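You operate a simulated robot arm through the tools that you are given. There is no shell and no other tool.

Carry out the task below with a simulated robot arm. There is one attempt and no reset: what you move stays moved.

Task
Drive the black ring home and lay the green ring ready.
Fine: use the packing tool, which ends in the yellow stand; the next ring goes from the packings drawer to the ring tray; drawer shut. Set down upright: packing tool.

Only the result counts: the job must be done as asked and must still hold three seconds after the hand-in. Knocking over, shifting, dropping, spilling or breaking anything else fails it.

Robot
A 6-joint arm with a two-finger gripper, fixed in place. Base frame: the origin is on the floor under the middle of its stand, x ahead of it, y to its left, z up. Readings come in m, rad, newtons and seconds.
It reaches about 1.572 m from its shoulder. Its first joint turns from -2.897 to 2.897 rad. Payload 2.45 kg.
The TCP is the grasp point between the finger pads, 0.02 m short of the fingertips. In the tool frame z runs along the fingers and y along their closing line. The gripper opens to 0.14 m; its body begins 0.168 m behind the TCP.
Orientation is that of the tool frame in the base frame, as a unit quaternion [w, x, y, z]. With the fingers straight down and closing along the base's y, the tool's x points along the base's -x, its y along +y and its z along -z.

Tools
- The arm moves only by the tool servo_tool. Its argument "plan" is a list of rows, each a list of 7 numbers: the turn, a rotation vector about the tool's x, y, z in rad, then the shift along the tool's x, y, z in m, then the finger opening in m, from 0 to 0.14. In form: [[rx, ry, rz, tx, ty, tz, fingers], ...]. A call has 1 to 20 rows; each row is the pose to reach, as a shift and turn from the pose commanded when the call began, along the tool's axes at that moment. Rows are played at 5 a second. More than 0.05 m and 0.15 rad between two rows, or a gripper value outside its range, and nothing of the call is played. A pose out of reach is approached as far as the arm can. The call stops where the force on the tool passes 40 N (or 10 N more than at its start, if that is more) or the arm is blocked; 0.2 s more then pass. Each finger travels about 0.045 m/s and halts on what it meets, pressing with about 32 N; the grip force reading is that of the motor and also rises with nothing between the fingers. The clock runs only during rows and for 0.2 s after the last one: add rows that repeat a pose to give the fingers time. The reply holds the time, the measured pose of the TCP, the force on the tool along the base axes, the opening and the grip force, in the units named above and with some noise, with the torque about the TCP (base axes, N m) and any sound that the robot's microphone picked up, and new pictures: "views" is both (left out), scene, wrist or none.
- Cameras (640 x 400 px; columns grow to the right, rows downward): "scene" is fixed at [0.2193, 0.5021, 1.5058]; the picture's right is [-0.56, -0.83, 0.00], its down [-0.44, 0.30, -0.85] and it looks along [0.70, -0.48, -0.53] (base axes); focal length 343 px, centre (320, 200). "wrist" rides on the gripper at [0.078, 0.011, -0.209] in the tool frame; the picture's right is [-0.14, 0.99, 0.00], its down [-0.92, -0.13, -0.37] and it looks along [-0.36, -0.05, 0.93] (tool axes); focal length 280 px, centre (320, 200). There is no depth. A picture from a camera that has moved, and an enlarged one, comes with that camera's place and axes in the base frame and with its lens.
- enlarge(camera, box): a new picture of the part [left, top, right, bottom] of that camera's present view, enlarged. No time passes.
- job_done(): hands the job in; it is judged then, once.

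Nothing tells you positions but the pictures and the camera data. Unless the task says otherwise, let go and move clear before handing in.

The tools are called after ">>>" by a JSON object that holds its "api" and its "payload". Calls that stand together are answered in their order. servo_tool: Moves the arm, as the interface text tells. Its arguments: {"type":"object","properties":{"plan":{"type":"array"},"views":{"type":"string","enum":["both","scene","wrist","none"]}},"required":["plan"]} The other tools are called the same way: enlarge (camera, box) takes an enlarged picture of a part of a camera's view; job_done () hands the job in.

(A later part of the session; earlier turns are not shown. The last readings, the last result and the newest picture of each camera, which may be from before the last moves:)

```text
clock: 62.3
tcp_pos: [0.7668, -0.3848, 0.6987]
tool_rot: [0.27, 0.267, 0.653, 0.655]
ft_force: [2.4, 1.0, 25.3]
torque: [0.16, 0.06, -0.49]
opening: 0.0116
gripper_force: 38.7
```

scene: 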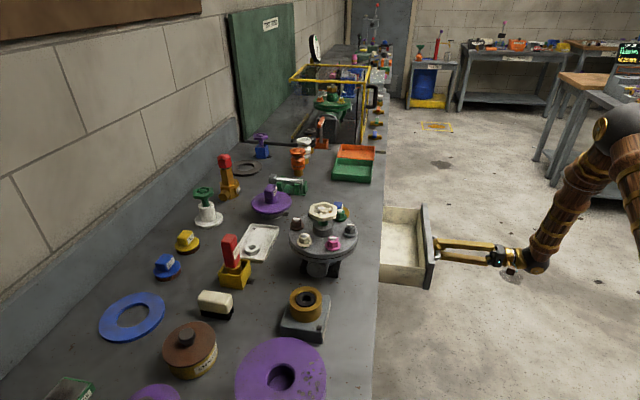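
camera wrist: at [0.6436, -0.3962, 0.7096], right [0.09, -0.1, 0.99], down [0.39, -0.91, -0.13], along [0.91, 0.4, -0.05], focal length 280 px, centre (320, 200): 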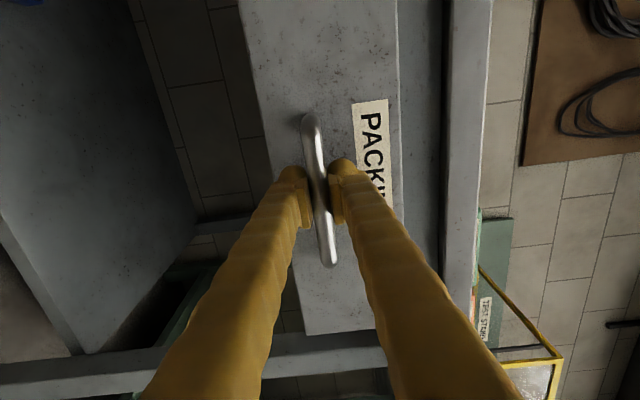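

>>> {"api": "servo_tool", "payload": {"plan": [[0, 0, 0, 0.0, 0.0005, -0.003, 0.0], [0, 0, 0, 0.0, 0.0005, -0.008, 0.0], [0, 0, 0, 0.0001, 0.0006, -0.013, 0.0], [0, 0, 0, 0.0001, 0.0006, -0.018, 0.0], [0, 0, 0, 0.0002, 0.0006, -0.023, 0.0], [0, 0, 0, 0.0002, 0.0007, -0.028, 0.0], [0, 0, 0, 0.0003, 0.0007, -0.033, 0.0], [0, 0, 0, 0.0003, 0.0007, -0.038, 0.0]], "views": "scene"}}

>>> {"api": "enlarge", "payload": {"camera": "scene", "box": [360, 190, 460, 300]}}

```text
clock: 64.1
tcp_pos: [0.7395, -0.4118, 0.7002]
tool_rot: [0.27, 0.267, 0.653, 0.655]
ft_force: [3.6, -2.2, 0.5]
torque: [0.02, 0.08, 0.27]
opening: 0.0115
gripper_force: 38.6
```

scene: 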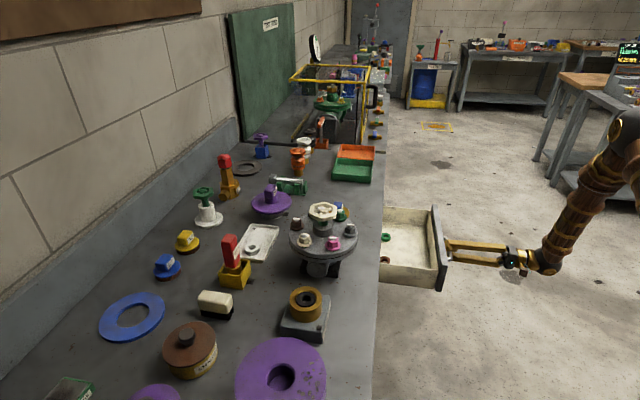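

```text
3.64 times, centred on (410, 245) of scene
camera zoom: at [0.2193, 0.5021, 1.5058], right [-0.56, -0.83, 0.0], down [-0.44, 0.3, -0.85], along [0.7, -0.48, -0.53], focal length 1247 px, centre (-7, 36)
```

zoom: 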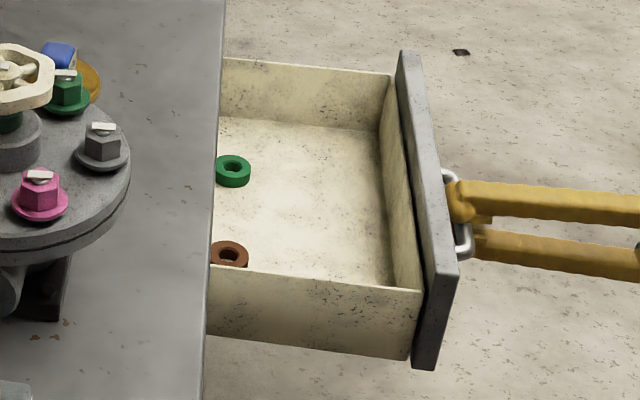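

Two rings have appeared, green and brown, near the back of the drawer. I need more room from the bench edge, so I'll keep pulling carefully.

>>> {"api": "servo_tool", "payload": {"plan": [[0, 0, 0, 0.0, 0.0, -0.005, 0.0], [0, 0, 0, 0.0001, 0.0001, -0.01, 0.0], [0, 0, 0, 0.0001, 0.0001, -0.015, 0.0], [0, 0, 0, 0.0002, 0.0001, -0.02, 0.0], [0, 0, 0, 0.0002, 0.0001, -0.025, 0.0], [0, 0, 0, 0.0003, 0.0002, -0.03, 0.0], [0, 0, 0, 0.0003, 0.0002, -0.035, 0.0], [0, 0, 0, 0.0004, 0.0002, -0.04, 0.0]], "views": "scene"}}

```text
clock: 65.9
tcp_pos: [0.7105, -0.4388, 0.6998]
tool_rot: [0.27, 0.268, 0.654, 0.654]
ft_force: [13.8, -10.7, -17.2]
torque: [0.1, 0.13, -0.54]
opening: 0.0115
gripper_force: 38.5
```

scene: 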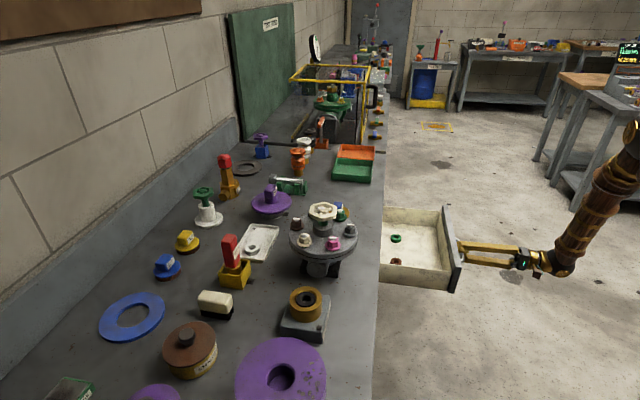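

>>> {"api": "servo_tool", "payload": {"plan": [[0, 0, 0, -0.0003, -0.0003, -0.003, 0.0], [0, 0, 0, -0.0003, -0.0003, -0.008, 0.0], [0, 0, 0, -0.0003, -0.0003, -0.013, 0.0], [0, 0, 0, -0.0003, -0.0003, -0.018, 0.0], [0, 0, 0, -0.0003, -0.0002, -0.023, 0.0], [0, 0, 0, -0.0003, -0.0002, -0.028, 0.0], [0, 0, 0, -0.0003, -0.0002, -0.033, 0.0]], "views": "scene"}}

>>> {"api": "enlarge", "payload": {"camera": "scene", "box": [360, 190, 480, 310]}}

```text
clock: 67.5
tcp_pos: [0.6863, -0.4628, 0.7004]
tool_rot: [0.27, 0.268, 0.653, 0.655]
ft_force: [-12.1, 15.2, -0.4]
torque: [0.07, 0.08, 0.4]
opening: 0.0115
gripper_force: 37.9
```

scene: 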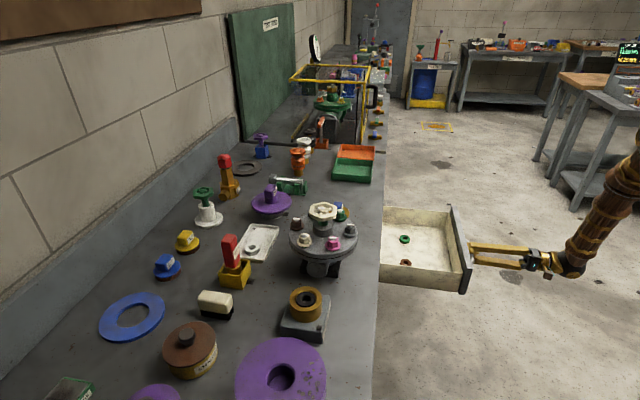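

```text
3.33 times, centred on (420, 250) of scene
camera zoom: at [0.2193, 0.5021, 1.5058], right [-0.56, -0.83, 0.0], down [-0.44, 0.3, -0.85], along [0.7, -0.48, -0.53], focal length 1143 px, centre (-13, 33)
```

zoom: 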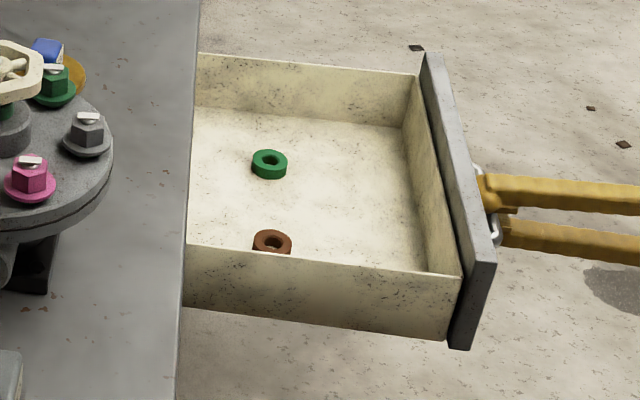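

The drawer is open about 28 cm and the green ring is exposed at roughly (0.917, -0.375), about 9 cm clear of the bench edge. I'll release the handle, back away and rise.

>>> {"api": "servo_tool", "payload": {"plan": [[0, 0, 0, 0.0003, 0, 0, 0.02], [0, 0, 0, 0.0003, 0, 0, 0.05], [0, 0, 0, 0.0003, 0, 0, 0.08], [0, 0, 0, 0.0003, 0, 0, 0.08], [0, 0, 0, 0.0003, 0, -0.03, 0.08], [0, 0, 0, 0.0003, 0, -0.07, 0.08], [0, 0, 0, 0.0003, 0.04, -0.09, 0.08], [0, 0, 0, 0.0003, 0.09, -0.09, 0.08], [0, 0, 0, 0.0003, 0.14, -0.09, 0.08], [0, 0, 0, 0.0003, 0.19, -0.09, 0.08], [0, 0, 0, 0.0003, 0.24, -0.09, 0.08], [0, 0, 0, 0.0003, 0.29, -0.09, 0.08], [0, 0, 0, 0.0003, 0.34, -0.09, 0.08], [0, 0, 0, 0.0003, 0.34, -0.09, 0.08]]}}

```text
clock: 70.5
tcp_pos: [0.621, -0.5281, 1.04]
tool_rot: [0.27, 0.268, 0.652, 0.655]
ft_force: [0.4, 0.6, -0.3]
torque: [-0.02, 0.0, -0.03]
opening: 0.0799
gripper_force: 0.1
camera wrist: at [0.4177, -0.6221, 1.0493], right [0.09, -0.1, 0.99], down [0.39, -0.91, -0.13], along [0.91, 0.4, -0.05], focal length 280 px, centre (320, 200)
```

scene: 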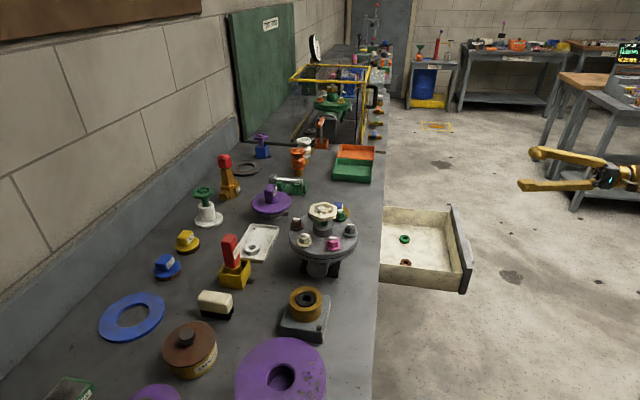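
wrist: 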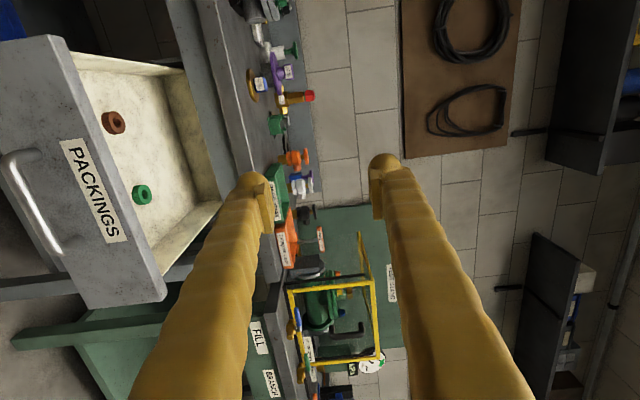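

>>> {"api": "servo_tool", "payload": {"plan": [[0.131, 0, 0, -0.008, 0, 0.015, 0.08], [0.262, 0, 0, -0.016, 0, 0.03, 0.08], [0.393, 0, 0, -0.024, 0, 0.045, 0.08], [0.524, 0, 0, -0.032, 0, 0.06, 0.08], [0.655, 0, 0, -0.04, 0, 0.075, 0.08], [0.786, 0, 0, -0.048, 0, 0.09, 0.08], [0.917, 0, 0, -0.056, 0, 0.105, 0.08], [1.048, 0, 0, -0.064, 0, 0.12, 0.08], [1.179, 0, 0, -0.072, 0, 0.135, 0.08], [1.31, 0, 0, -0.08, 0, 0.15, 0.08], [1.441, 0, 0, -0.09, 0, 0.165, 0.08], [1.571, 0, 0, -0.1, 0, 0.18, 0.08], [1.571, 0, 0, -0.1, 0, 0.18, 0.08]]}}

```text
clock: 73.3
tcp_pos: [0.8216, -0.4697, 1.0395]
tool_rot: [0.001, 0.381, 0.925, 0.001]
ft_force: [-0.4, 0.7, 0.5]
torque: [-0.01, 0.07, 0.03]
opening: 0.08
gripper_force: 0.0
camera wrist: at [0.7717, -0.4065, 1.2485], right [0.8, 0.61, 0.0], down [0.56, -0.74, 0.37], along [0.23, -0.29, -0.93], focal length 280 px, centre (320, 200)
```

scene: 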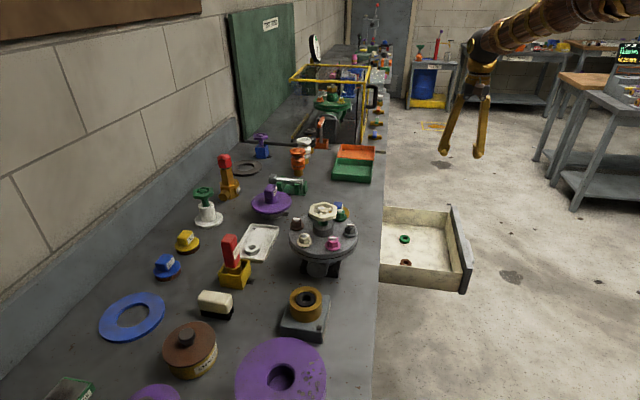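
wrist: 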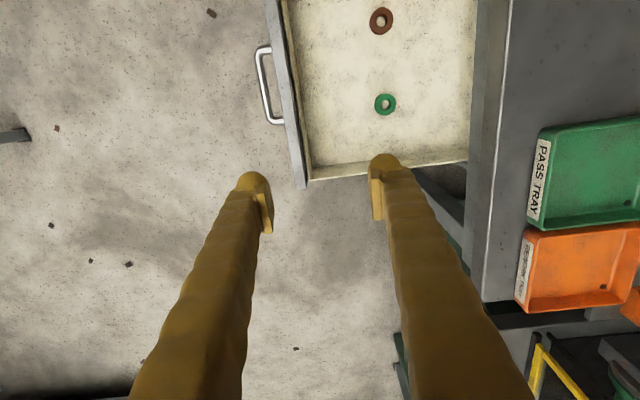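

The drawer stays open and the green ring is at about (0.886, -0.351), with the brown ring 14 cm away. I'll move over the green ring and lower for a closer look.

>>> {"api": "servo_tool", "payload": {"plan": [[0, 0, 0, 0.009, 0.033, 0.02, 0.06], [0, 0, 0, 0.019, 0.065, 0.04, 0.06], [0, 0, 0, 0.028, 0.098, 0.06, 0.06], [0, 0, 0, 0.037, 0.1306, 0.08, 0.06], [0, 0, 0, 0.037, 0.1306, 0.12, 0.06], [0, 0, 0, 0.037, 0.1306, 0.16, 0.06], [0, 0, 0, 0.037, 0.1306, 0.17, 0.06], [0, 0, 0, 0.037, 0.1306, 0.17, 0.06]]}}

>>> {"api": "enlarge", "payload": {"camera": "wrist", "box": [250, 80, 390, 220]}}

>>> {"api": "enlarge", "payload": {"camera": "scene", "box": [360, 170, 480, 300]}}

```text
clock: 75.1
tcp_pos: [0.8866, -0.3518, 0.8703]
tool_rot: [0.001, 0.381, 0.925, 0.002]
ft_force: [0.2, 0.1, -0.2]
torque: [0.0, -0.01, -0.03]
opening: 0.0601
gripper_force: 0.0
camera wrist: at [0.8368, -0.289, 1.0789], right [0.8, 0.61, 0.0], down [0.56, -0.74, 0.37], along [0.23, -0.29, -0.93], focal length 280 px, centre (320, 200)
```

scene: 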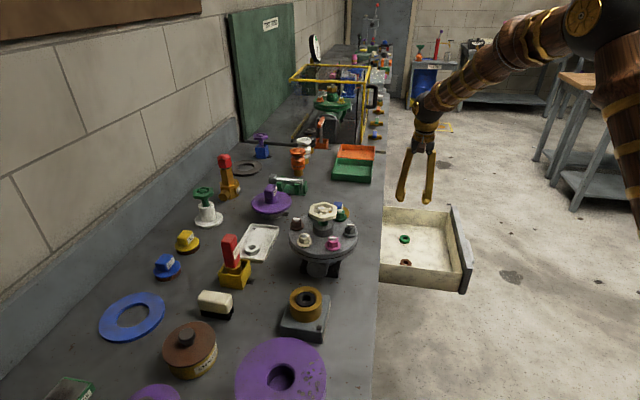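
wrist: 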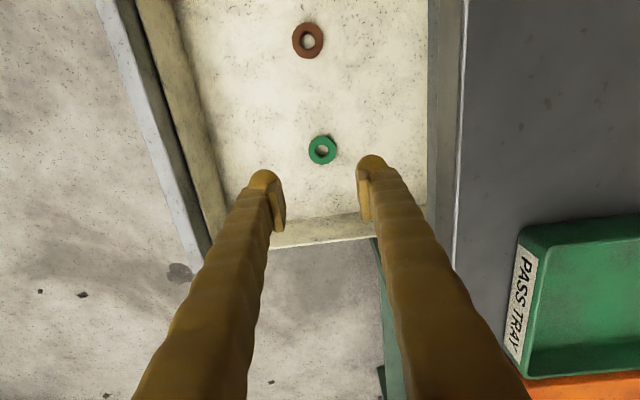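

```text
2.86 times, centred on (320, 150) of wrist
camera zoom: at [0.8368, -0.289, 1.0789], right [0.8, 0.61, 0.0], down [0.56, -0.74, 0.37], along [0.23, -0.29, -0.93], focal length 801 px, centre (320, 343)
```

zoom: 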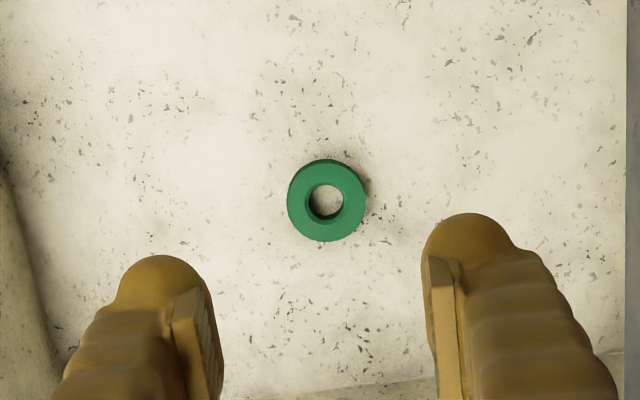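

```text
3.08 times, centred on (420, 235) of scene
camera zoom: at [0.2193, 0.5021, 1.5058], right [-0.56, -0.83, 0.0], down [-0.44, 0.3, -0.85], along [0.7, -0.48, -0.53], focal length 1055 px, centre (12, 92)
```

zoom: 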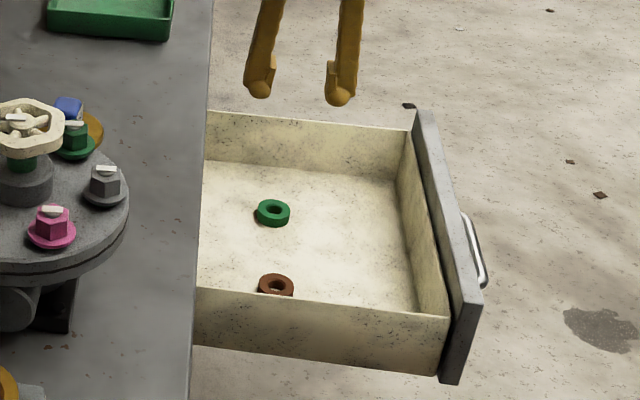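

>>> {"api": "servo_tool", "payload": {"plan": [[0, 0, 0, -0.001, 0.003, 0.04, 0.06], [0, 0, 0, -0.001, 0.003, 0.08, 0.06], [0, 0, 0, -0.001, 0.003, 0.12, 0.06], [0, 0, 0, -0.001, 0.003, 0.14, 0.06], [0, 0, 0, -0.001, 0.003, 0.14, 0.06]]}}

>>> {"api": "enlarge", "payload": {"camera": "wrist", "box": [250, 100, 390, 240]}}

>>> {"api": "enlarge", "payload": {"camera": "scene", "box": [370, 190, 450, 280]}}

```text
clock: 76.3
tcp_pos: [0.8885, -0.3495, 0.7314]
tool_rot: [0.002, 0.381, 0.924, 0.001]
ft_force: [0.2, 0.1, -0.6]
torque: [0.0, 0.02, -0.04]
opening: 0.0602
gripper_force: 0.1
camera wrist: at [0.8397, -0.2873, 0.94], right [0.8, 0.61, 0.0], down [0.56, -0.74, 0.37], along [0.23, -0.29, -0.93], focal length 280 px, centre (320, 200)
```

scene: 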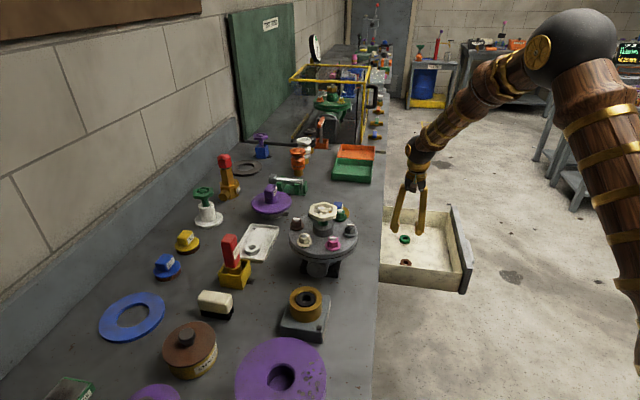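
wrist: 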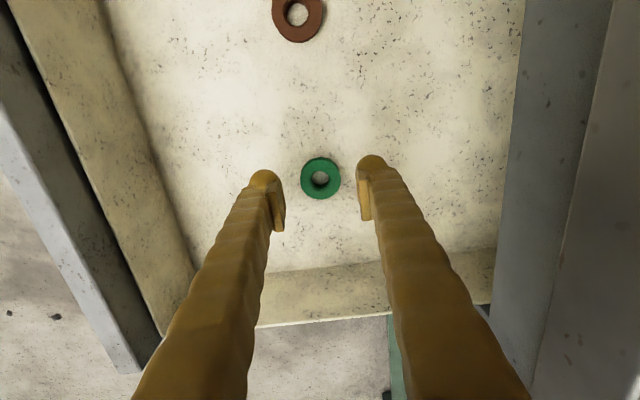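

```text
2.86 times, centred on (320, 170) of wrist
camera zoom: at [0.8397, -0.2873, 0.94], right [0.8, 0.61, 0.0], down [0.56, -0.74, 0.37], along [0.23, -0.29, -0.93], focal length 801 px, centre (320, 286)
```

zoom: 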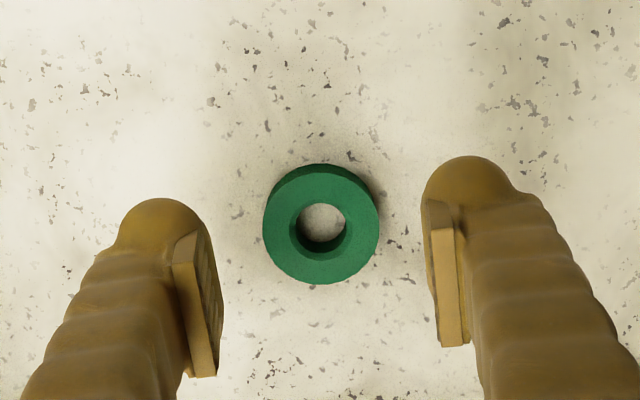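

```text
4.44 times, centred on (410, 235) of scene
camera zoom: at [0.2193, 0.5021, 1.5058], right [-0.56, -0.83, 0.0], down [-0.44, 0.3, -0.85], along [0.7, -0.48, -0.53], focal length 1524 px, centre (-80, 44)
```

zoom: 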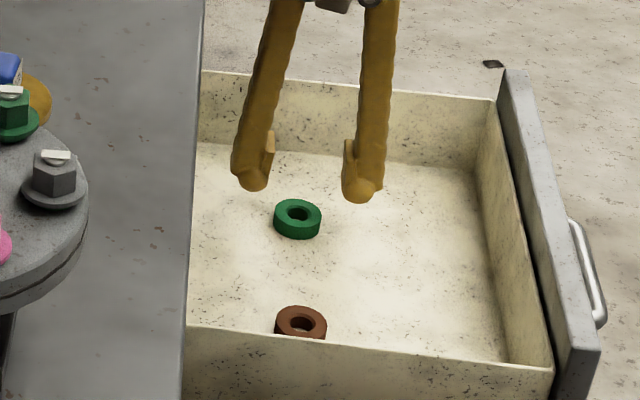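

The green ring is centred between the fingers, with its top at about z 0.686 and the drawer floor near 0.670. I'll descend around it and feel for the floor.

>>> {"api": "servo_tool", "payload": {"plan": [[0, 0, 0, -0.0005, 0, 0.015, 0.06], [0, 0, 0, -0.0005, 0, 0.028, 0.06], [0, 0, 0, -0.0005, 0, 0.034, 0.06], [0, 0, 0, -0.0005, 0, 0.034, 0.06]]}}

>>> {"api": "enlarge", "payload": {"camera": "wrist", "box": [250, 120, 390, 260]}}

>>> {"api": "enlarge", "payload": {"camera": "scene", "box": [380, 205, 430, 265]}}

```text
clock: 77.3
tcp_pos: [0.8908, -0.3495, 0.6978]
tool_rot: [0.002, 0.381, 0.924, 0.002]
ft_force: [-0.4, 0.4, 0.3]
torque: [-0.01, -0.01, 0.03]
opening: 0.06
gripper_force: 0.0
camera wrist: at [0.8413, -0.2874, 0.9059], right [0.8, 0.61, 0.0], down [0.56, -0.74, 0.37], along [0.23, -0.29, -0.93], focal length 280 px, centre (320, 200)
```

scene: 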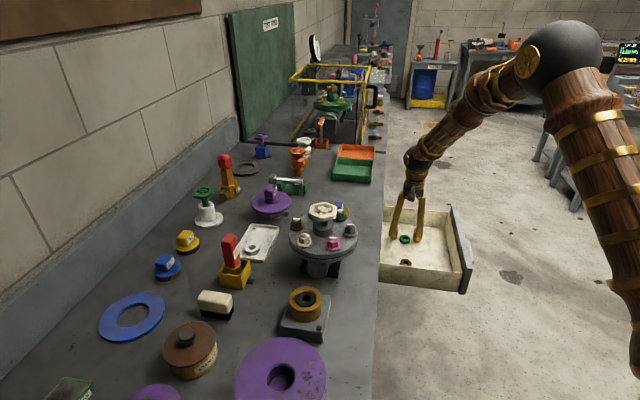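
wrist: 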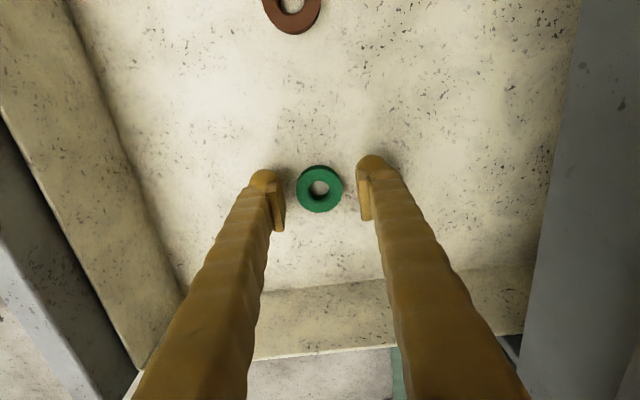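

```text
2.86 times, centred on (320, 190) of wrist
camera zoom: at [0.8413, -0.2874, 0.9059], right [0.8, 0.61, 0.0], down [0.56, -0.74, 0.37], along [0.23, -0.29, -0.93], focal length 801 px, centre (320, 229)
```

zoom: 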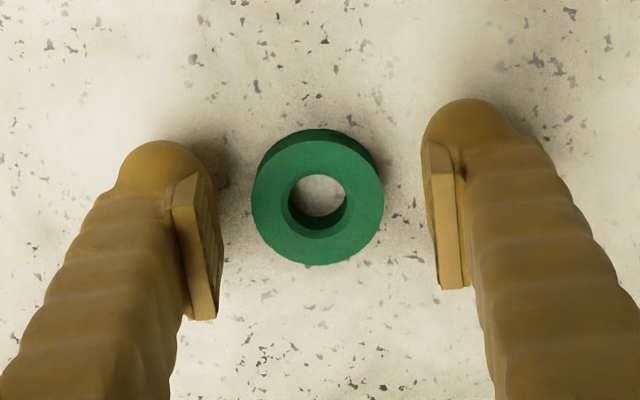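

```text
6.67 times, centred on (405, 235) of scene
camera zoom: at [0.2193, 0.5021, 1.5058], right [-0.56, -0.83, 0.0], down [-0.44, 0.3, -0.85], along [0.7, -0.48, -0.53], focal length 2286 px, centre (-247, -33)
```

zoom: 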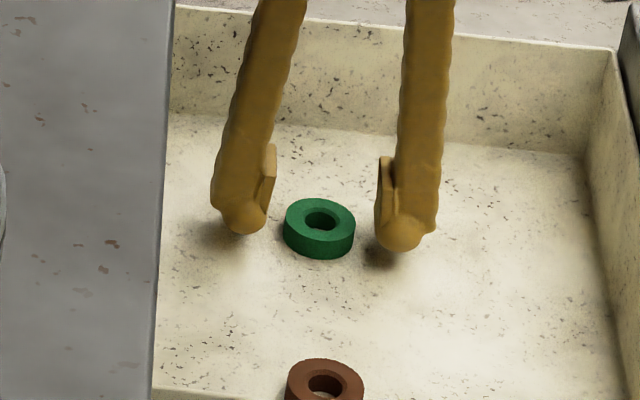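

>>> {"api": "servo_tool", "payload": {"plan": [[0, 0, 0, 0.0015, 0, 0.001, 0.06], [0, 0, 0, 0.0015, 0, 0.002, 0.06], [0, 0, 0, 0.0015, 0, 0.003, 0.06]], "views": "none"}}

>>> {"api": "servo_tool", "payload": {"plan": [[0, 0, 0, 0, 0, 0.001, 0.06], [0, 0, 0, 0, 0, 0.002, 0.06]], "views": "none"}}

```text
clock: 78.1
tcp_pos: [0.89, -0.3483, 0.695]
tool_rot: [0.002, 0.381, 0.924, 0.001]
ft_force: [0.0, -0.2, 0.6]
torque: [-0.01, -0.02, 0.03]
opening: 0.0601
gripper_force: 0.1
```

```text
clock: 78.7
tcp_pos: [0.8888, -0.3489, 0.6914]
tool_rot: [0.003, 0.381, 0.924, 0.001]
ft_force: [0.1, -0.1, -0.4]
torque: [-0.01, -0.01, 0.01]
opening: 0.0603
gripper_force: 0.0
```

The fingertips are about at floor level without contact. I'll raise 2 mm and close on the ring.

>>> {"api": "servo_tool", "payload": {"plan": [[0, 0, 0, 0, 0, -0.002, 0.06], [0, 0, 0, 0, 0, -0.002, 0.05], [0, 0, 0, 0, 0, -0.002, 0.04], [0, 0, 0, 0, 0, -0.002, 0.02], [0, 0, 0, 0, 0, -0.002, 0.0], [0, 0, 0, 0, 0, -0.002, 0.0], [0, 0, 0, 0, 0, -0.002, 0.0]]}}

>>> {"api": "enlarge", "payload": {"camera": "wrist", "box": [250, 120, 390, 260]}}

>>> {"api": "enlarge", "payload": {"camera": "scene", "box": [380, 205, 430, 265]}}

```text
clock: 80.0
tcp_pos: [0.8924, -0.3481, 0.7012]
tool_rot: [0.005, 0.381, 0.925, 0.002]
ft_force: [-1.6, 5.3, 42.8]
torque: [-0.58, 0.61, -0.1]
opening: 0.0216
gripper_force: 31.5
stopped in row 6: the force on the tool passed its limit at 43 N (the readings are from after the stop); the commanded pose is now the measured one
camera wrist: at [0.8411, -0.286, 0.9084], right [0.79, 0.61, 0.01], down [0.56, -0.74, 0.38], along [0.23, -0.29, -0.93], focal length 280 px, centre (320, 200)
```

scene: 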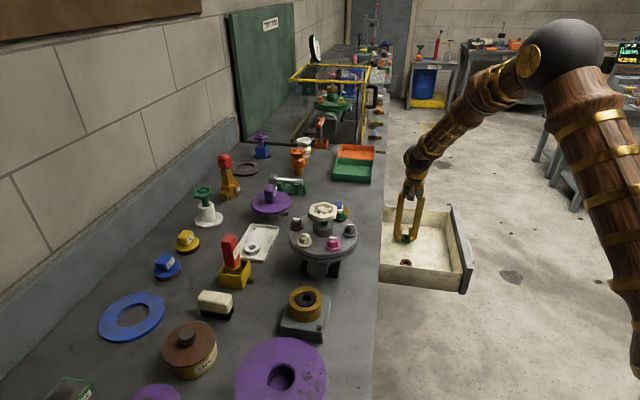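
wrist: 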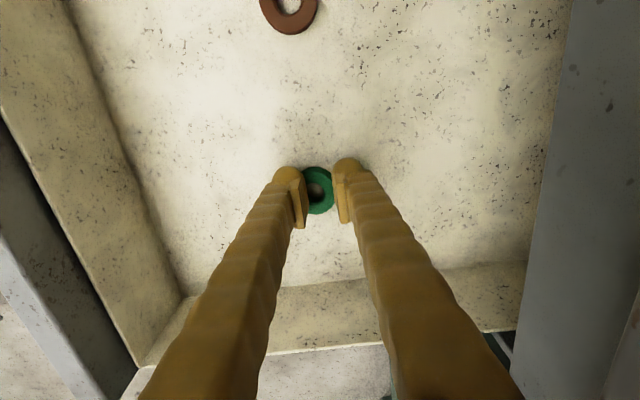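

```text
2.86 times, centred on (320, 190) of wrist
camera zoom: at [0.8411, -0.286, 0.9084], right [0.79, 0.61, 0.01], down [0.56, -0.74, 0.38], along [0.23, -0.29, -0.93], focal length 801 px, centre (320, 229)
```

zoom: 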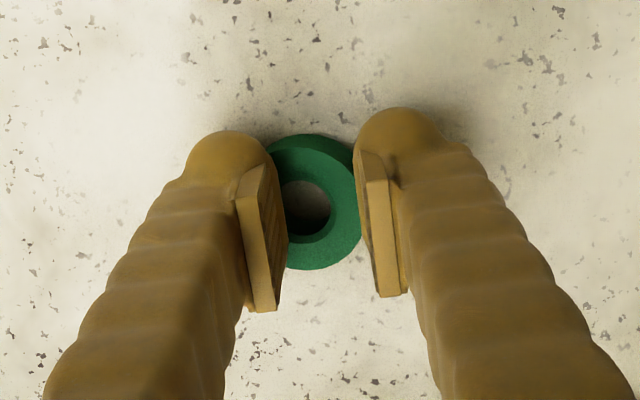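

```text
6.67 times, centred on (405, 235) of scene
camera zoom: at [0.2193, 0.5021, 1.5058], right [-0.56, -0.83, 0.0], down [-0.44, 0.3, -0.85], along [0.7, -0.48, -0.53], focal length 2286 px, centre (-247, -33)
```

zoom: 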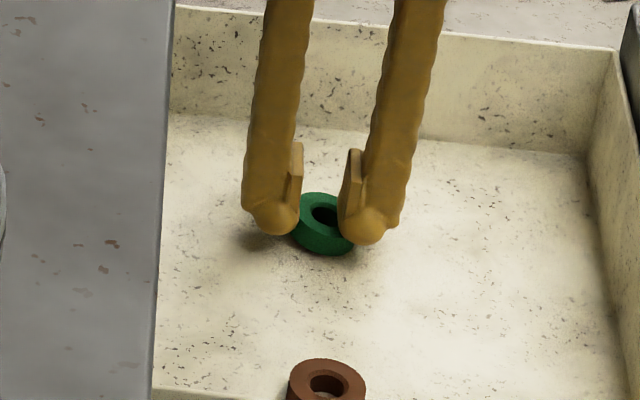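

The pads slid over the ring's top edge because the rounded fingertips extend below the pads, so a vertical grip is too shallow for this low ring. I'll release, rise and re-approach with the gripper tilted so the pads reach further down the ring's side.

>>> {"api": "servo_tool", "payload": {"plan": [[0, 0, 0, 0, 0, 0, 0.03], [0, 0, 0, 0, 0, 0, 0.045], [0, 0, 0, 0, 0, 0, 0.06], [0, 0, 0, 0, 0, -0.01, 0.06], [0, 0, 0, 0, 0, -0.04, 0.06], [0, 0, 0, 0, 0, -0.06, 0.06], [0, 0, 0, 0, 0, -0.06, 0.06]]}}

>>> {"api": "enlarge", "payload": {"camera": "wrist", "box": [250, 100, 390, 240]}}

>>> {"api": "enlarge", "payload": {"camera": "scene", "box": [370, 190, 450, 280]}}

```text
clock: 80.5
tcp_pos: [0.8922, -0.3498, 0.6982]
tool_rot: [0.004, 0.381, 0.925, 0.001]
ft_force: [-0.6, -1.5, 0.3]
torque: [-0.11, 0.07, 0.0]
opening: 0.0452
gripper_force: 0.6
stopped in row 2: the force on the tool passed its limit at 57 N (the readings are from after the stop); the commanded pose is now the measured one
camera wrist: at [0.8413, -0.2864, 0.9067], right [0.79, 0.61, 0.01], down [0.56, -0.74, 0.37], along [0.23, -0.29, -0.93], focal length 280 px, centre (320, 200)
```

scene: 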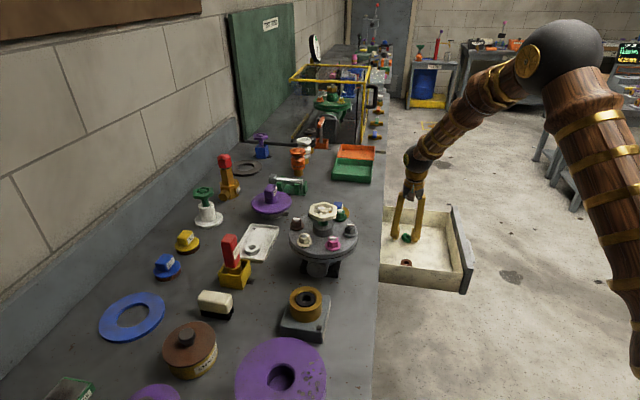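
wrist: 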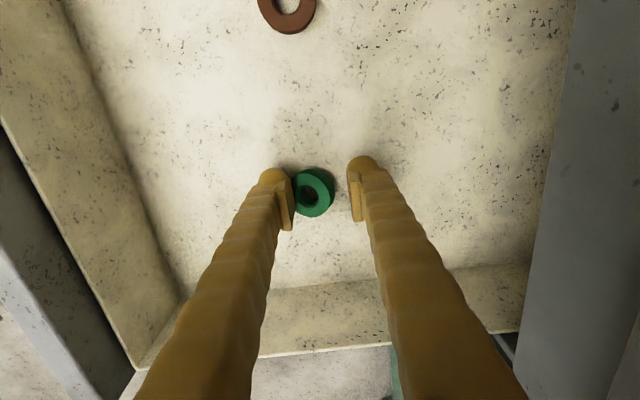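

```text
2.86 times, centred on (320, 170) of wrist
camera zoom: at [0.8413, -0.2864, 0.9067], right [0.79, 0.61, 0.01], down [0.56, -0.74, 0.37], along [0.23, -0.29, -0.93], focal length 801 px, centre (320, 286)
```

zoom: 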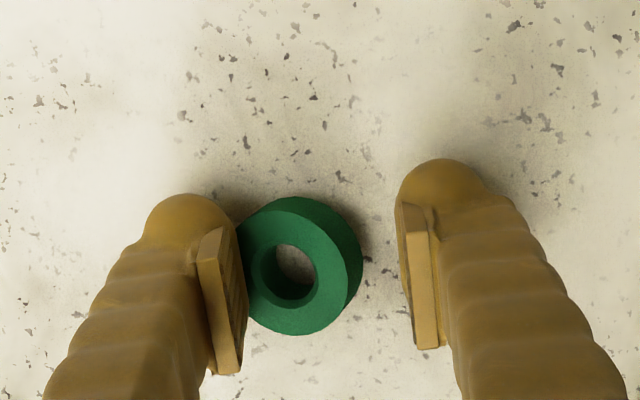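

```text
4.44 times, centred on (410, 235) of scene
camera zoom: at [0.2193, 0.5021, 1.5058], right [-0.56, -0.83, 0.0], down [-0.44, 0.3, -0.85], along [0.7, -0.48, -0.53], focal length 1524 px, centre (-80, 44)
```

zoom: 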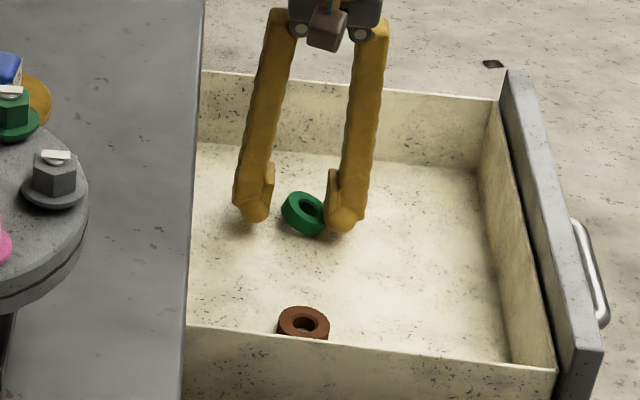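

The ring is leaning on one finger. I'll open a little more, then ease upward so it settles flat again.

>>> {"api": "servo_tool", "payload": {"plan": [[0, 0, 0, 0, 0, 0, 0.055], [0, 0, 0, 0, 0, -0.001, 0.065], [0, 0, 0, 0, 0, -0.004, 0.065], [0, 0, 0, 0, 0, -0.01, 0.065], [0, 0, 0, 0, 0, -0.03, 0.065], [0, 0, 0, 0, 0, -0.06, 0.065], [0, 0, 0, 0, 0, -0.06, 0.065]]}}

>>> {"api": "enlarge", "payload": {"camera": "wrist", "box": [250, 100, 390, 240]}}

>>> {"api": "enlarge", "payload": {"camera": "scene", "box": [370, 190, 450, 280]}}

```text
clock: 82.1
tcp_pos: [0.8912, -0.3488, 0.7608]
tool_rot: [0.004, 0.38, 0.925, 0.002]
ft_force: [-0.3, -0.1, -0.7]
torque: [0.05, 0.04, 0.01]
opening: 0.0649
gripper_force: 0.0
camera wrist: at [0.8408, -0.2864, 0.9683], right [0.79, 0.61, 0.01], down [0.56, -0.74, 0.37], along [0.23, -0.29, -0.93], focal length 280 px, centre (320, 200)
```

scene: 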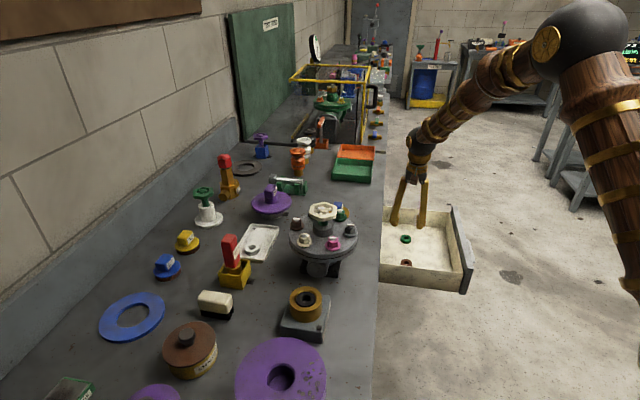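
wrist: 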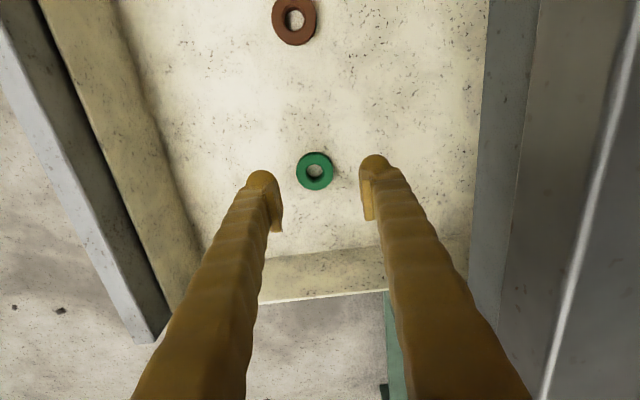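

```text
2.86 times, centred on (320, 170) of wrist
camera zoom: at [0.8408, -0.2864, 0.9683], right [0.79, 0.61, 0.01], down [0.56, -0.74, 0.37], along [0.23, -0.29, -0.93], focal length 801 px, centre (320, 286)
```

zoom: 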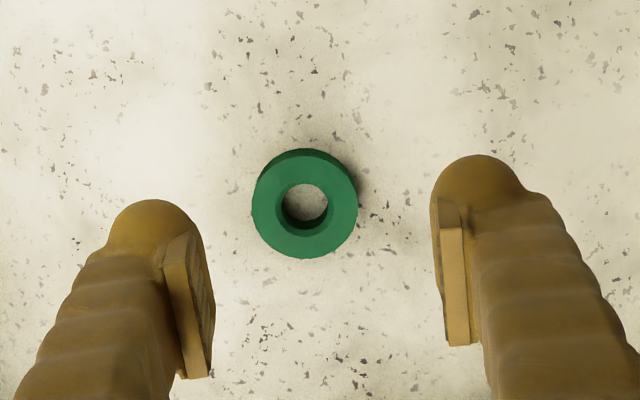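

```text
4.44 times, centred on (410, 235) of scene
camera zoom: at [0.2193, 0.5021, 1.5058], right [-0.56, -0.83, 0.0], down [-0.44, 0.3, -0.85], along [0.7, -0.48, -0.53], focal length 1524 px, centre (-80, 44)
```

zoom: 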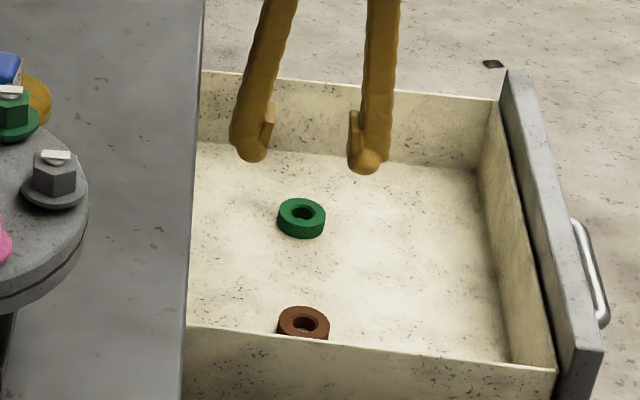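

The ring is flat on the drawer floor again. I'll tilt the gripper about 38° about its closing axis, still well above the ring, and check clearances.

>>> {"api": "servo_tool", "payload": {"plan": [[0, 0.1326, 0, 0.001, -0.001, 0, 0.065], [0, 0.2652, 0, 0.002, -0.002, 0, 0.065], [0, 0.3978, 0, 0.003, -0.003, 0, 0.065], [0, 0.5304, 0, 0.004, -0.0045, 0, 0.065], [0, 0.663, 0, 0.0052, -0.0057, 0, 0.065], [0, 0.663, 0, 0.0052, -0.0057, 0, 0.065]]}}

>>> {"api": "enlarge", "payload": {"camera": "wrist", "box": [220, 100, 420, 300]}}

>>> {"api": "enlarge", "payload": {"camera": "scene", "box": [370, 170, 470, 280]}}

```text
clock: 83.5
tcp_pos: [0.8841, -0.35, 0.7593]
tool_rot: [-0.297, 0.359, 0.876, 0.126]
ft_force: [0.5, 0.8, 0.2]
torque: [0.01, -0.02, 0.01]
opening: 0.065
gripper_force: 0.1
camera wrist: at [0.9368, -0.3889, 0.9726], right [0.77, 0.63, -0.08], down [0.59, -0.76, -0.27], along [-0.23, 0.16, -0.96], focal length 280 px, centre (320, 200)
```

scene: 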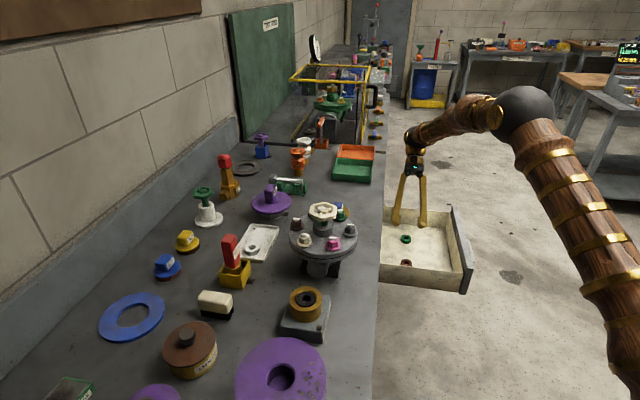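
wrist: 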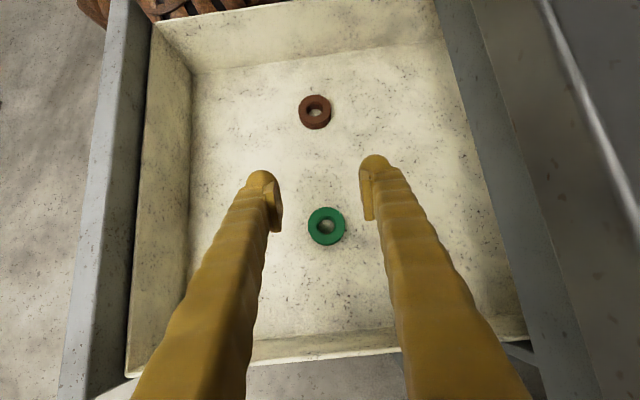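

```text
2.00 times, centred on (320, 200) of wrist
camera zoom: at [0.9368, -0.3889, 0.9726], right [0.77, 0.63, -0.08], down [0.59, -0.76, -0.27], along [-0.23, 0.16, -0.96], focal length 561 px, centre (320, 200)
```

zoom: 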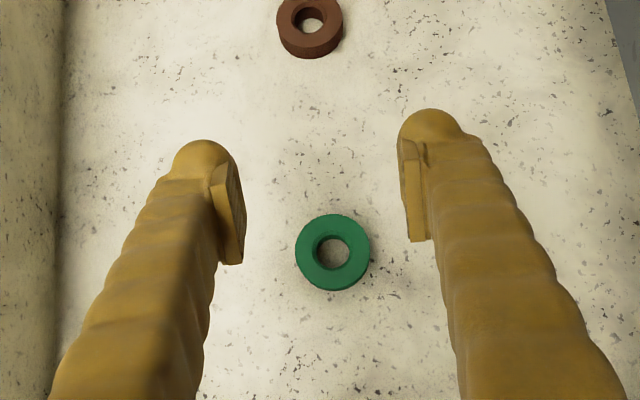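

```text
3.64 times, centred on (420, 225) of scene
camera zoom: at [0.2193, 0.5021, 1.5058], right [-0.56, -0.83, 0.0], down [-0.44, 0.3, -0.85], along [0.7, -0.48, -0.53], focal length 1247 px, centre (-44, 109)
```

zoom: 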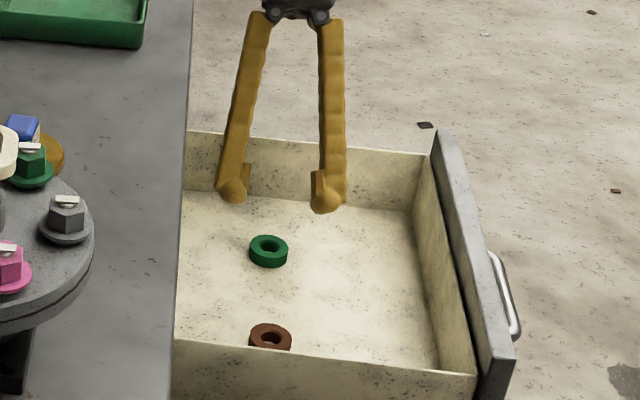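

Tilted as intended, with the fingers and arm clear of the drawer walls. I'll come straight down around the ring to just above the floor and look.

>>> {"api": "servo_tool", "payload": {"plan": [[0, 0, 0, -0.0127, -0.0002, 0.0151, 0.065], [0, 0, 0, -0.0254, -0.0004, 0.0301, 0.065], [0, 0, 0, -0.0381, -0.0004, 0.0452, 0.065], [0, 0, 0, -0.0381, -0.0004, 0.0452, 0.065]]}}

>>> {"api": "enlarge", "payload": {"camera": "wrist", "box": [240, 120, 400, 280]}}

>>> {"api": "enlarge", "payload": {"camera": "scene", "box": [380, 205, 430, 265]}}

```text
clock: 84.5
tcp_pos: [0.886, -0.3523, 0.7022]
tool_rot: [-0.297, 0.36, 0.876, 0.126]
ft_force: [0.9, -0.9, 0.3]
torque: [-0.07, 0.0, -0.02]
opening: 0.0651
gripper_force: 0.1
camera wrist: at [0.9386, -0.391, 0.9143], right [0.78, 0.63, -0.08], down [0.59, -0.76, -0.27], along [-0.23, 0.16, -0.96], focal length 280 px, centre (320, 200)
```

scene: 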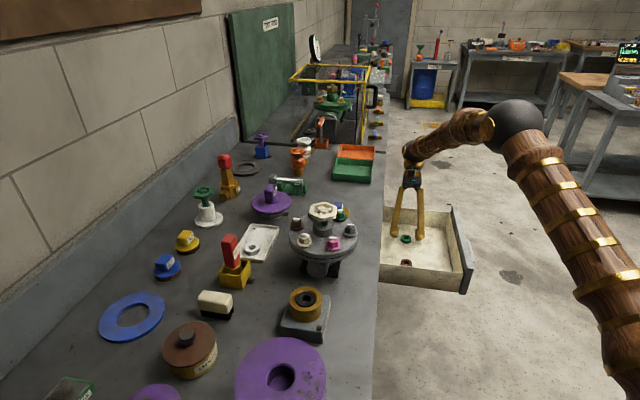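
wrist: 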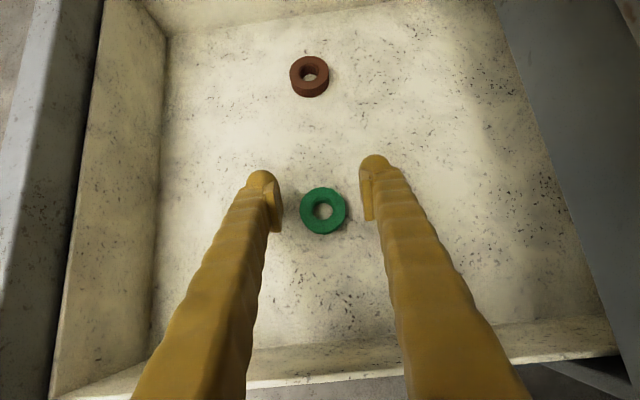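

```text
2.50 times, centred on (320, 200) of wrist
camera zoom: at [0.9386, -0.391, 0.9143], right [0.78, 0.63, -0.08], down [0.59, -0.76, -0.27], along [-0.23, 0.16, -0.96], focal length 701 px, centre (320, 200)
```

zoom: 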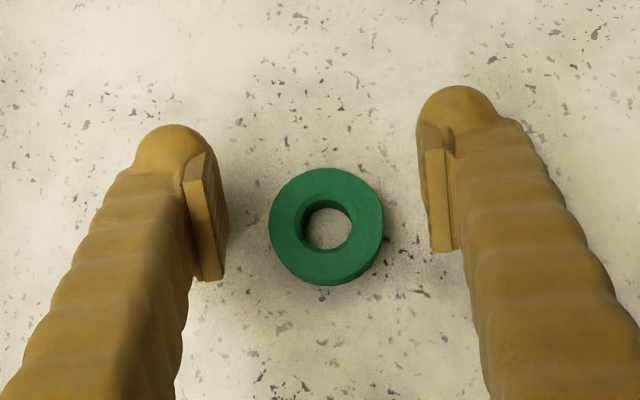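

```text
6.67 times, centred on (405, 235) of scene
camera zoom: at [0.2193, 0.5021, 1.5058], right [-0.56, -0.83, 0.0], down [-0.44, 0.3, -0.85], along [0.7, -0.48, -0.53], focal length 2286 px, centre (-247, -33)
```

zoom: 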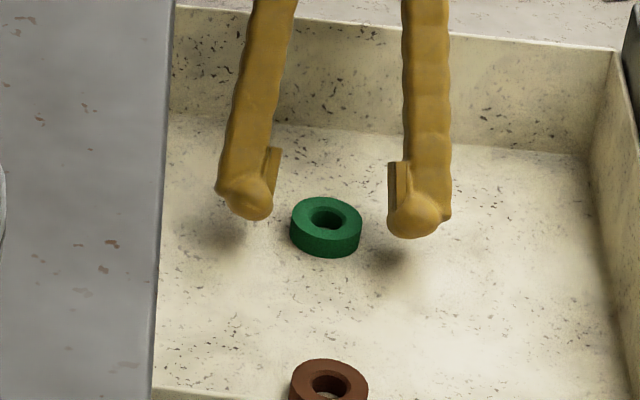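

>>> {"api": "servo_tool", "payload": {"plan": [[0, 0, 0, -0.0024, 0, 0.0032, 0.065], [0, 0, 0, -0.0049, 0, 0.0063, 0.065], [0, 0, 0, -0.0055, 0, 0.0071, 0.065], [0, 0, 0, -0.0061, 0, 0.0079, 0.065]], "views": "none"}}

>>> {"api": "servo_tool", "payload": {"plan": [[0, 0, 0, -0.0006, 0, 0.0008, 0.065], [0, 0, 0, -0.0012, 0, 0.0016, 0.065]], "views": "none"}}

```text
clock: 85.5
tcp_pos: [0.886, -0.3529, 0.6909]
tool_rot: [-0.297, 0.36, 0.875, 0.126]
ft_force: [-1.0, 0.2, 1.0]
torque: [-0.01, 0.04, -0.05]
opening: 0.0651
gripper_force: 0.3
```

```text
clock: 86.1
tcp_pos: [0.8862, -0.3517, 0.6913]
tool_rot: [-0.296, 0.359, 0.876, 0.126]
ft_force: [-3.1, 7.2, 39.6]
torque: [-1.08, 1.17, -0.14]
opening: 0.065
gripper_force: 0.2
```

The fingertips touched the drawer floor. I'll lift about 2 mm and close on the ring.

>>> {"api": "servo_tool", "payload": {"plan": [[0, 0, 0, 0.0007, 0, -0.0009, 0.065], [0, 0, 0, 0.0014, 0, -0.0018, 0.065], [0, 0, 0, 0.0014, 0, -0.0018, 0.055], [0, 0, 0, 0.0014, 0, -0.0018, 0.045], [0, 0, 0, 0.0014, 0, -0.0018, 0.03], [0, 0, 0, 0.0014, 0, -0.0018, 0.0], [0, 0, 0, 0.0014, 0, -0.0018, 0.0], [0, 0, 0, 0.0014, 0, -0.0018, 0.0]]}}

>>> {"api": "enlarge", "payload": {"camera": "wrist", "box": [240, 120, 400, 280]}}

>>> {"api": "enlarge", "payload": {"camera": "scene", "box": [380, 205, 430, 265]}}

```text
clock: 87.9
tcp_pos: [0.8864, -0.3518, 0.6919]
tool_rot: [-0.296, 0.359, 0.876, 0.125]
ft_force: [0.6, -3.4, 42.3]
torque: [-0.72, 0.39, 0.07]
opening: 0.0365
gripper_force: 31.4
camera wrist: at [0.9381, -0.3908, 0.9044], right [0.78, 0.63, -0.08], down [0.59, -0.76, -0.27], along [-0.23, 0.16, -0.96], focal length 280 px, centre (320, 200)
```

scene: 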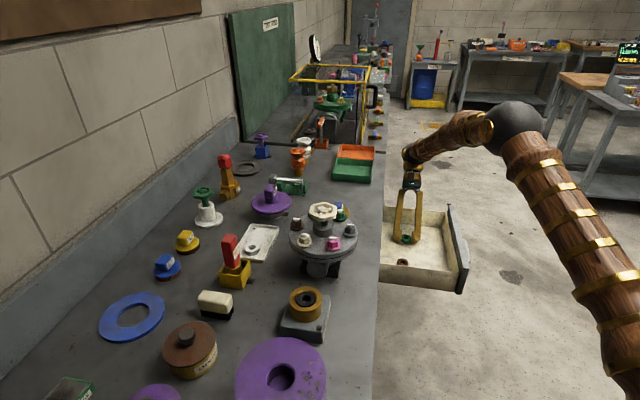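
wrist: 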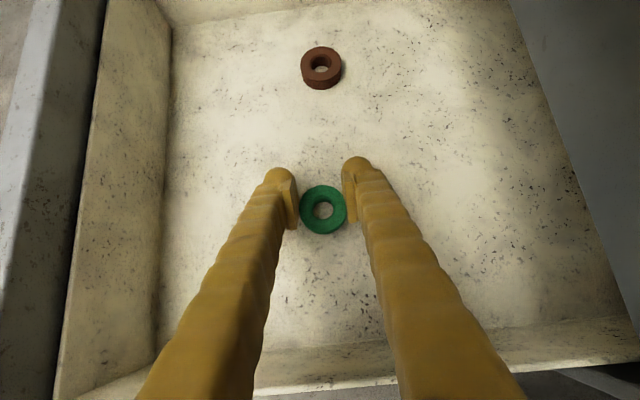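

```text
2.50 times, centred on (320, 200) of wrist
camera zoom: at [0.9381, -0.3908, 0.9044], right [0.78, 0.63, -0.08], down [0.59, -0.76, -0.27], along [-0.23, 0.16, -0.96], focal length 701 px, centre (320, 200)
```

zoom: 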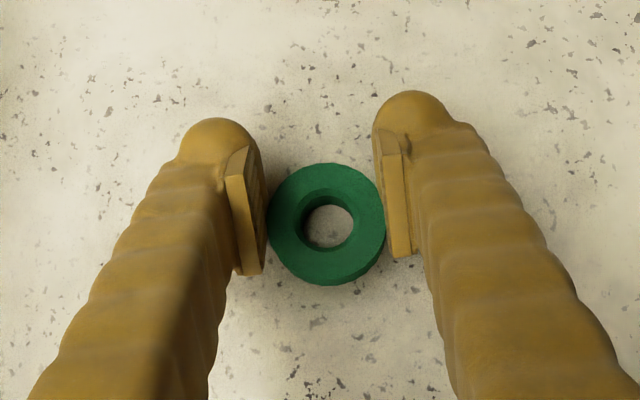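

```text
6.67 times, centred on (405, 235) of scene
camera zoom: at [0.2193, 0.5021, 1.5058], right [-0.56, -0.83, 0.0], down [-0.44, 0.3, -0.85], along [0.7, -0.48, -0.53], focal length 2286 px, centre (-247, -33)
```

zoom: 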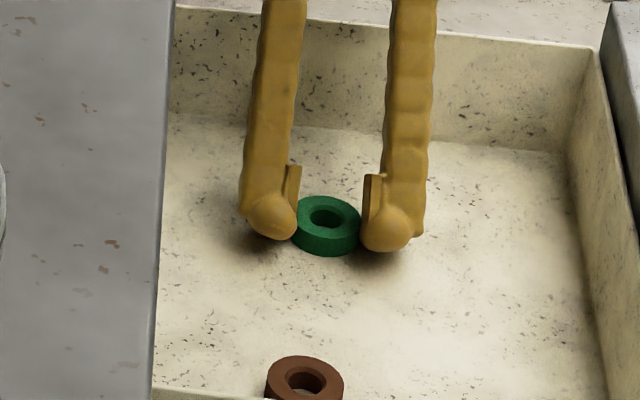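

The pads now hold the ring's sides (opening 0.0365, 31 N). I'll lift slowly and check that it comes with the gripper.

>>> {"api": "servo_tool", "payload": {"plan": [[0, 0, 0, 0.0012, 0, -0.0016, 0.0], [0, 0, 0, 0.003, 0, -0.004, 0.0], [0, 0, 0, 0.0061, 0, -0.0079, 0.0], [0, 0, 0, 0.0122, 0, -0.0159, 0.0], [0, 0, 0, 0.0183, 0, -0.0238, 0.0], [0, 0, 0, 0.0183, 0, -0.0238, 0.0]]}}

>>> {"api": "enlarge", "payload": {"camera": "wrist", "box": [240, 120, 400, 280]}}

>>> {"api": "enlarge", "payload": {"camera": "scene", "box": [370, 190, 450, 280]}}

```text
clock: 89.3
tcp_pos: [0.8854, -0.3518, 0.7203]
tool_rot: [-0.297, 0.36, 0.875, 0.126]
ft_force: [0.5, 0.3, -1.2]
torque: [0.0, 0.02, -0.02]
opening: 0.0365
gripper_force: 32.1
camera wrist: at [0.9379, -0.3904, 0.9333], right [0.78, 0.63, -0.08], down [0.59, -0.76, -0.27], along [-0.23, 0.16, -0.96], focal length 280 px, centre (320, 200)
```

scene: 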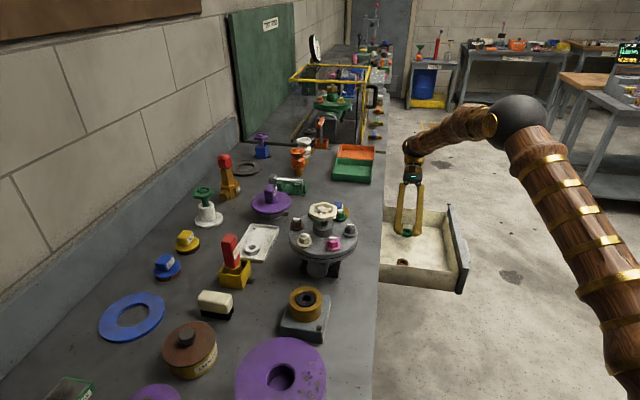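
wrist: 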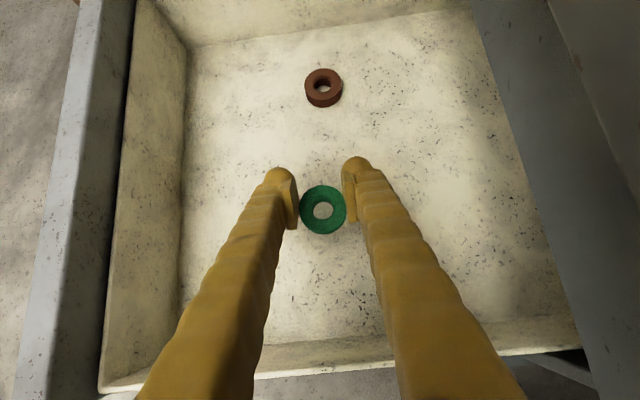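

```text
2.50 times, centred on (320, 200) of wrist
camera zoom: at [0.9379, -0.3904, 0.9333], right [0.78, 0.63, -0.08], down [0.59, -0.76, -0.27], along [-0.23, 0.16, -0.96], focal length 701 px, centre (320, 200)
```

zoom: 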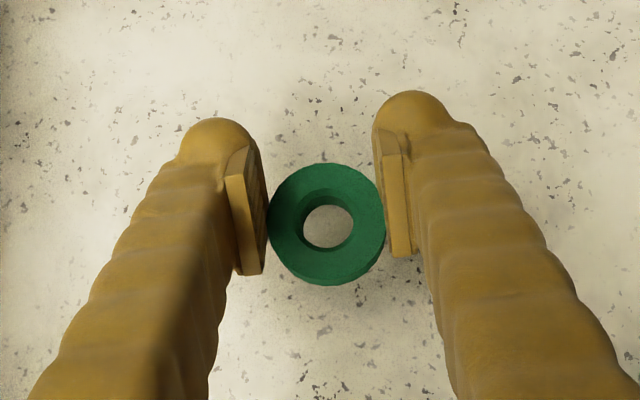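

```text
4.44 times, centred on (410, 235) of scene
camera zoom: at [0.2193, 0.5021, 1.5058], right [-0.56, -0.83, 0.0], down [-0.44, 0.3, -0.85], along [0.7, -0.48, -0.53], focal length 1524 px, centre (-80, 44)
```

zoom: 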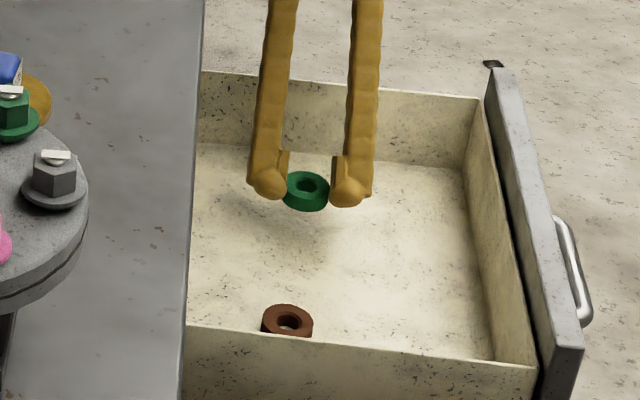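

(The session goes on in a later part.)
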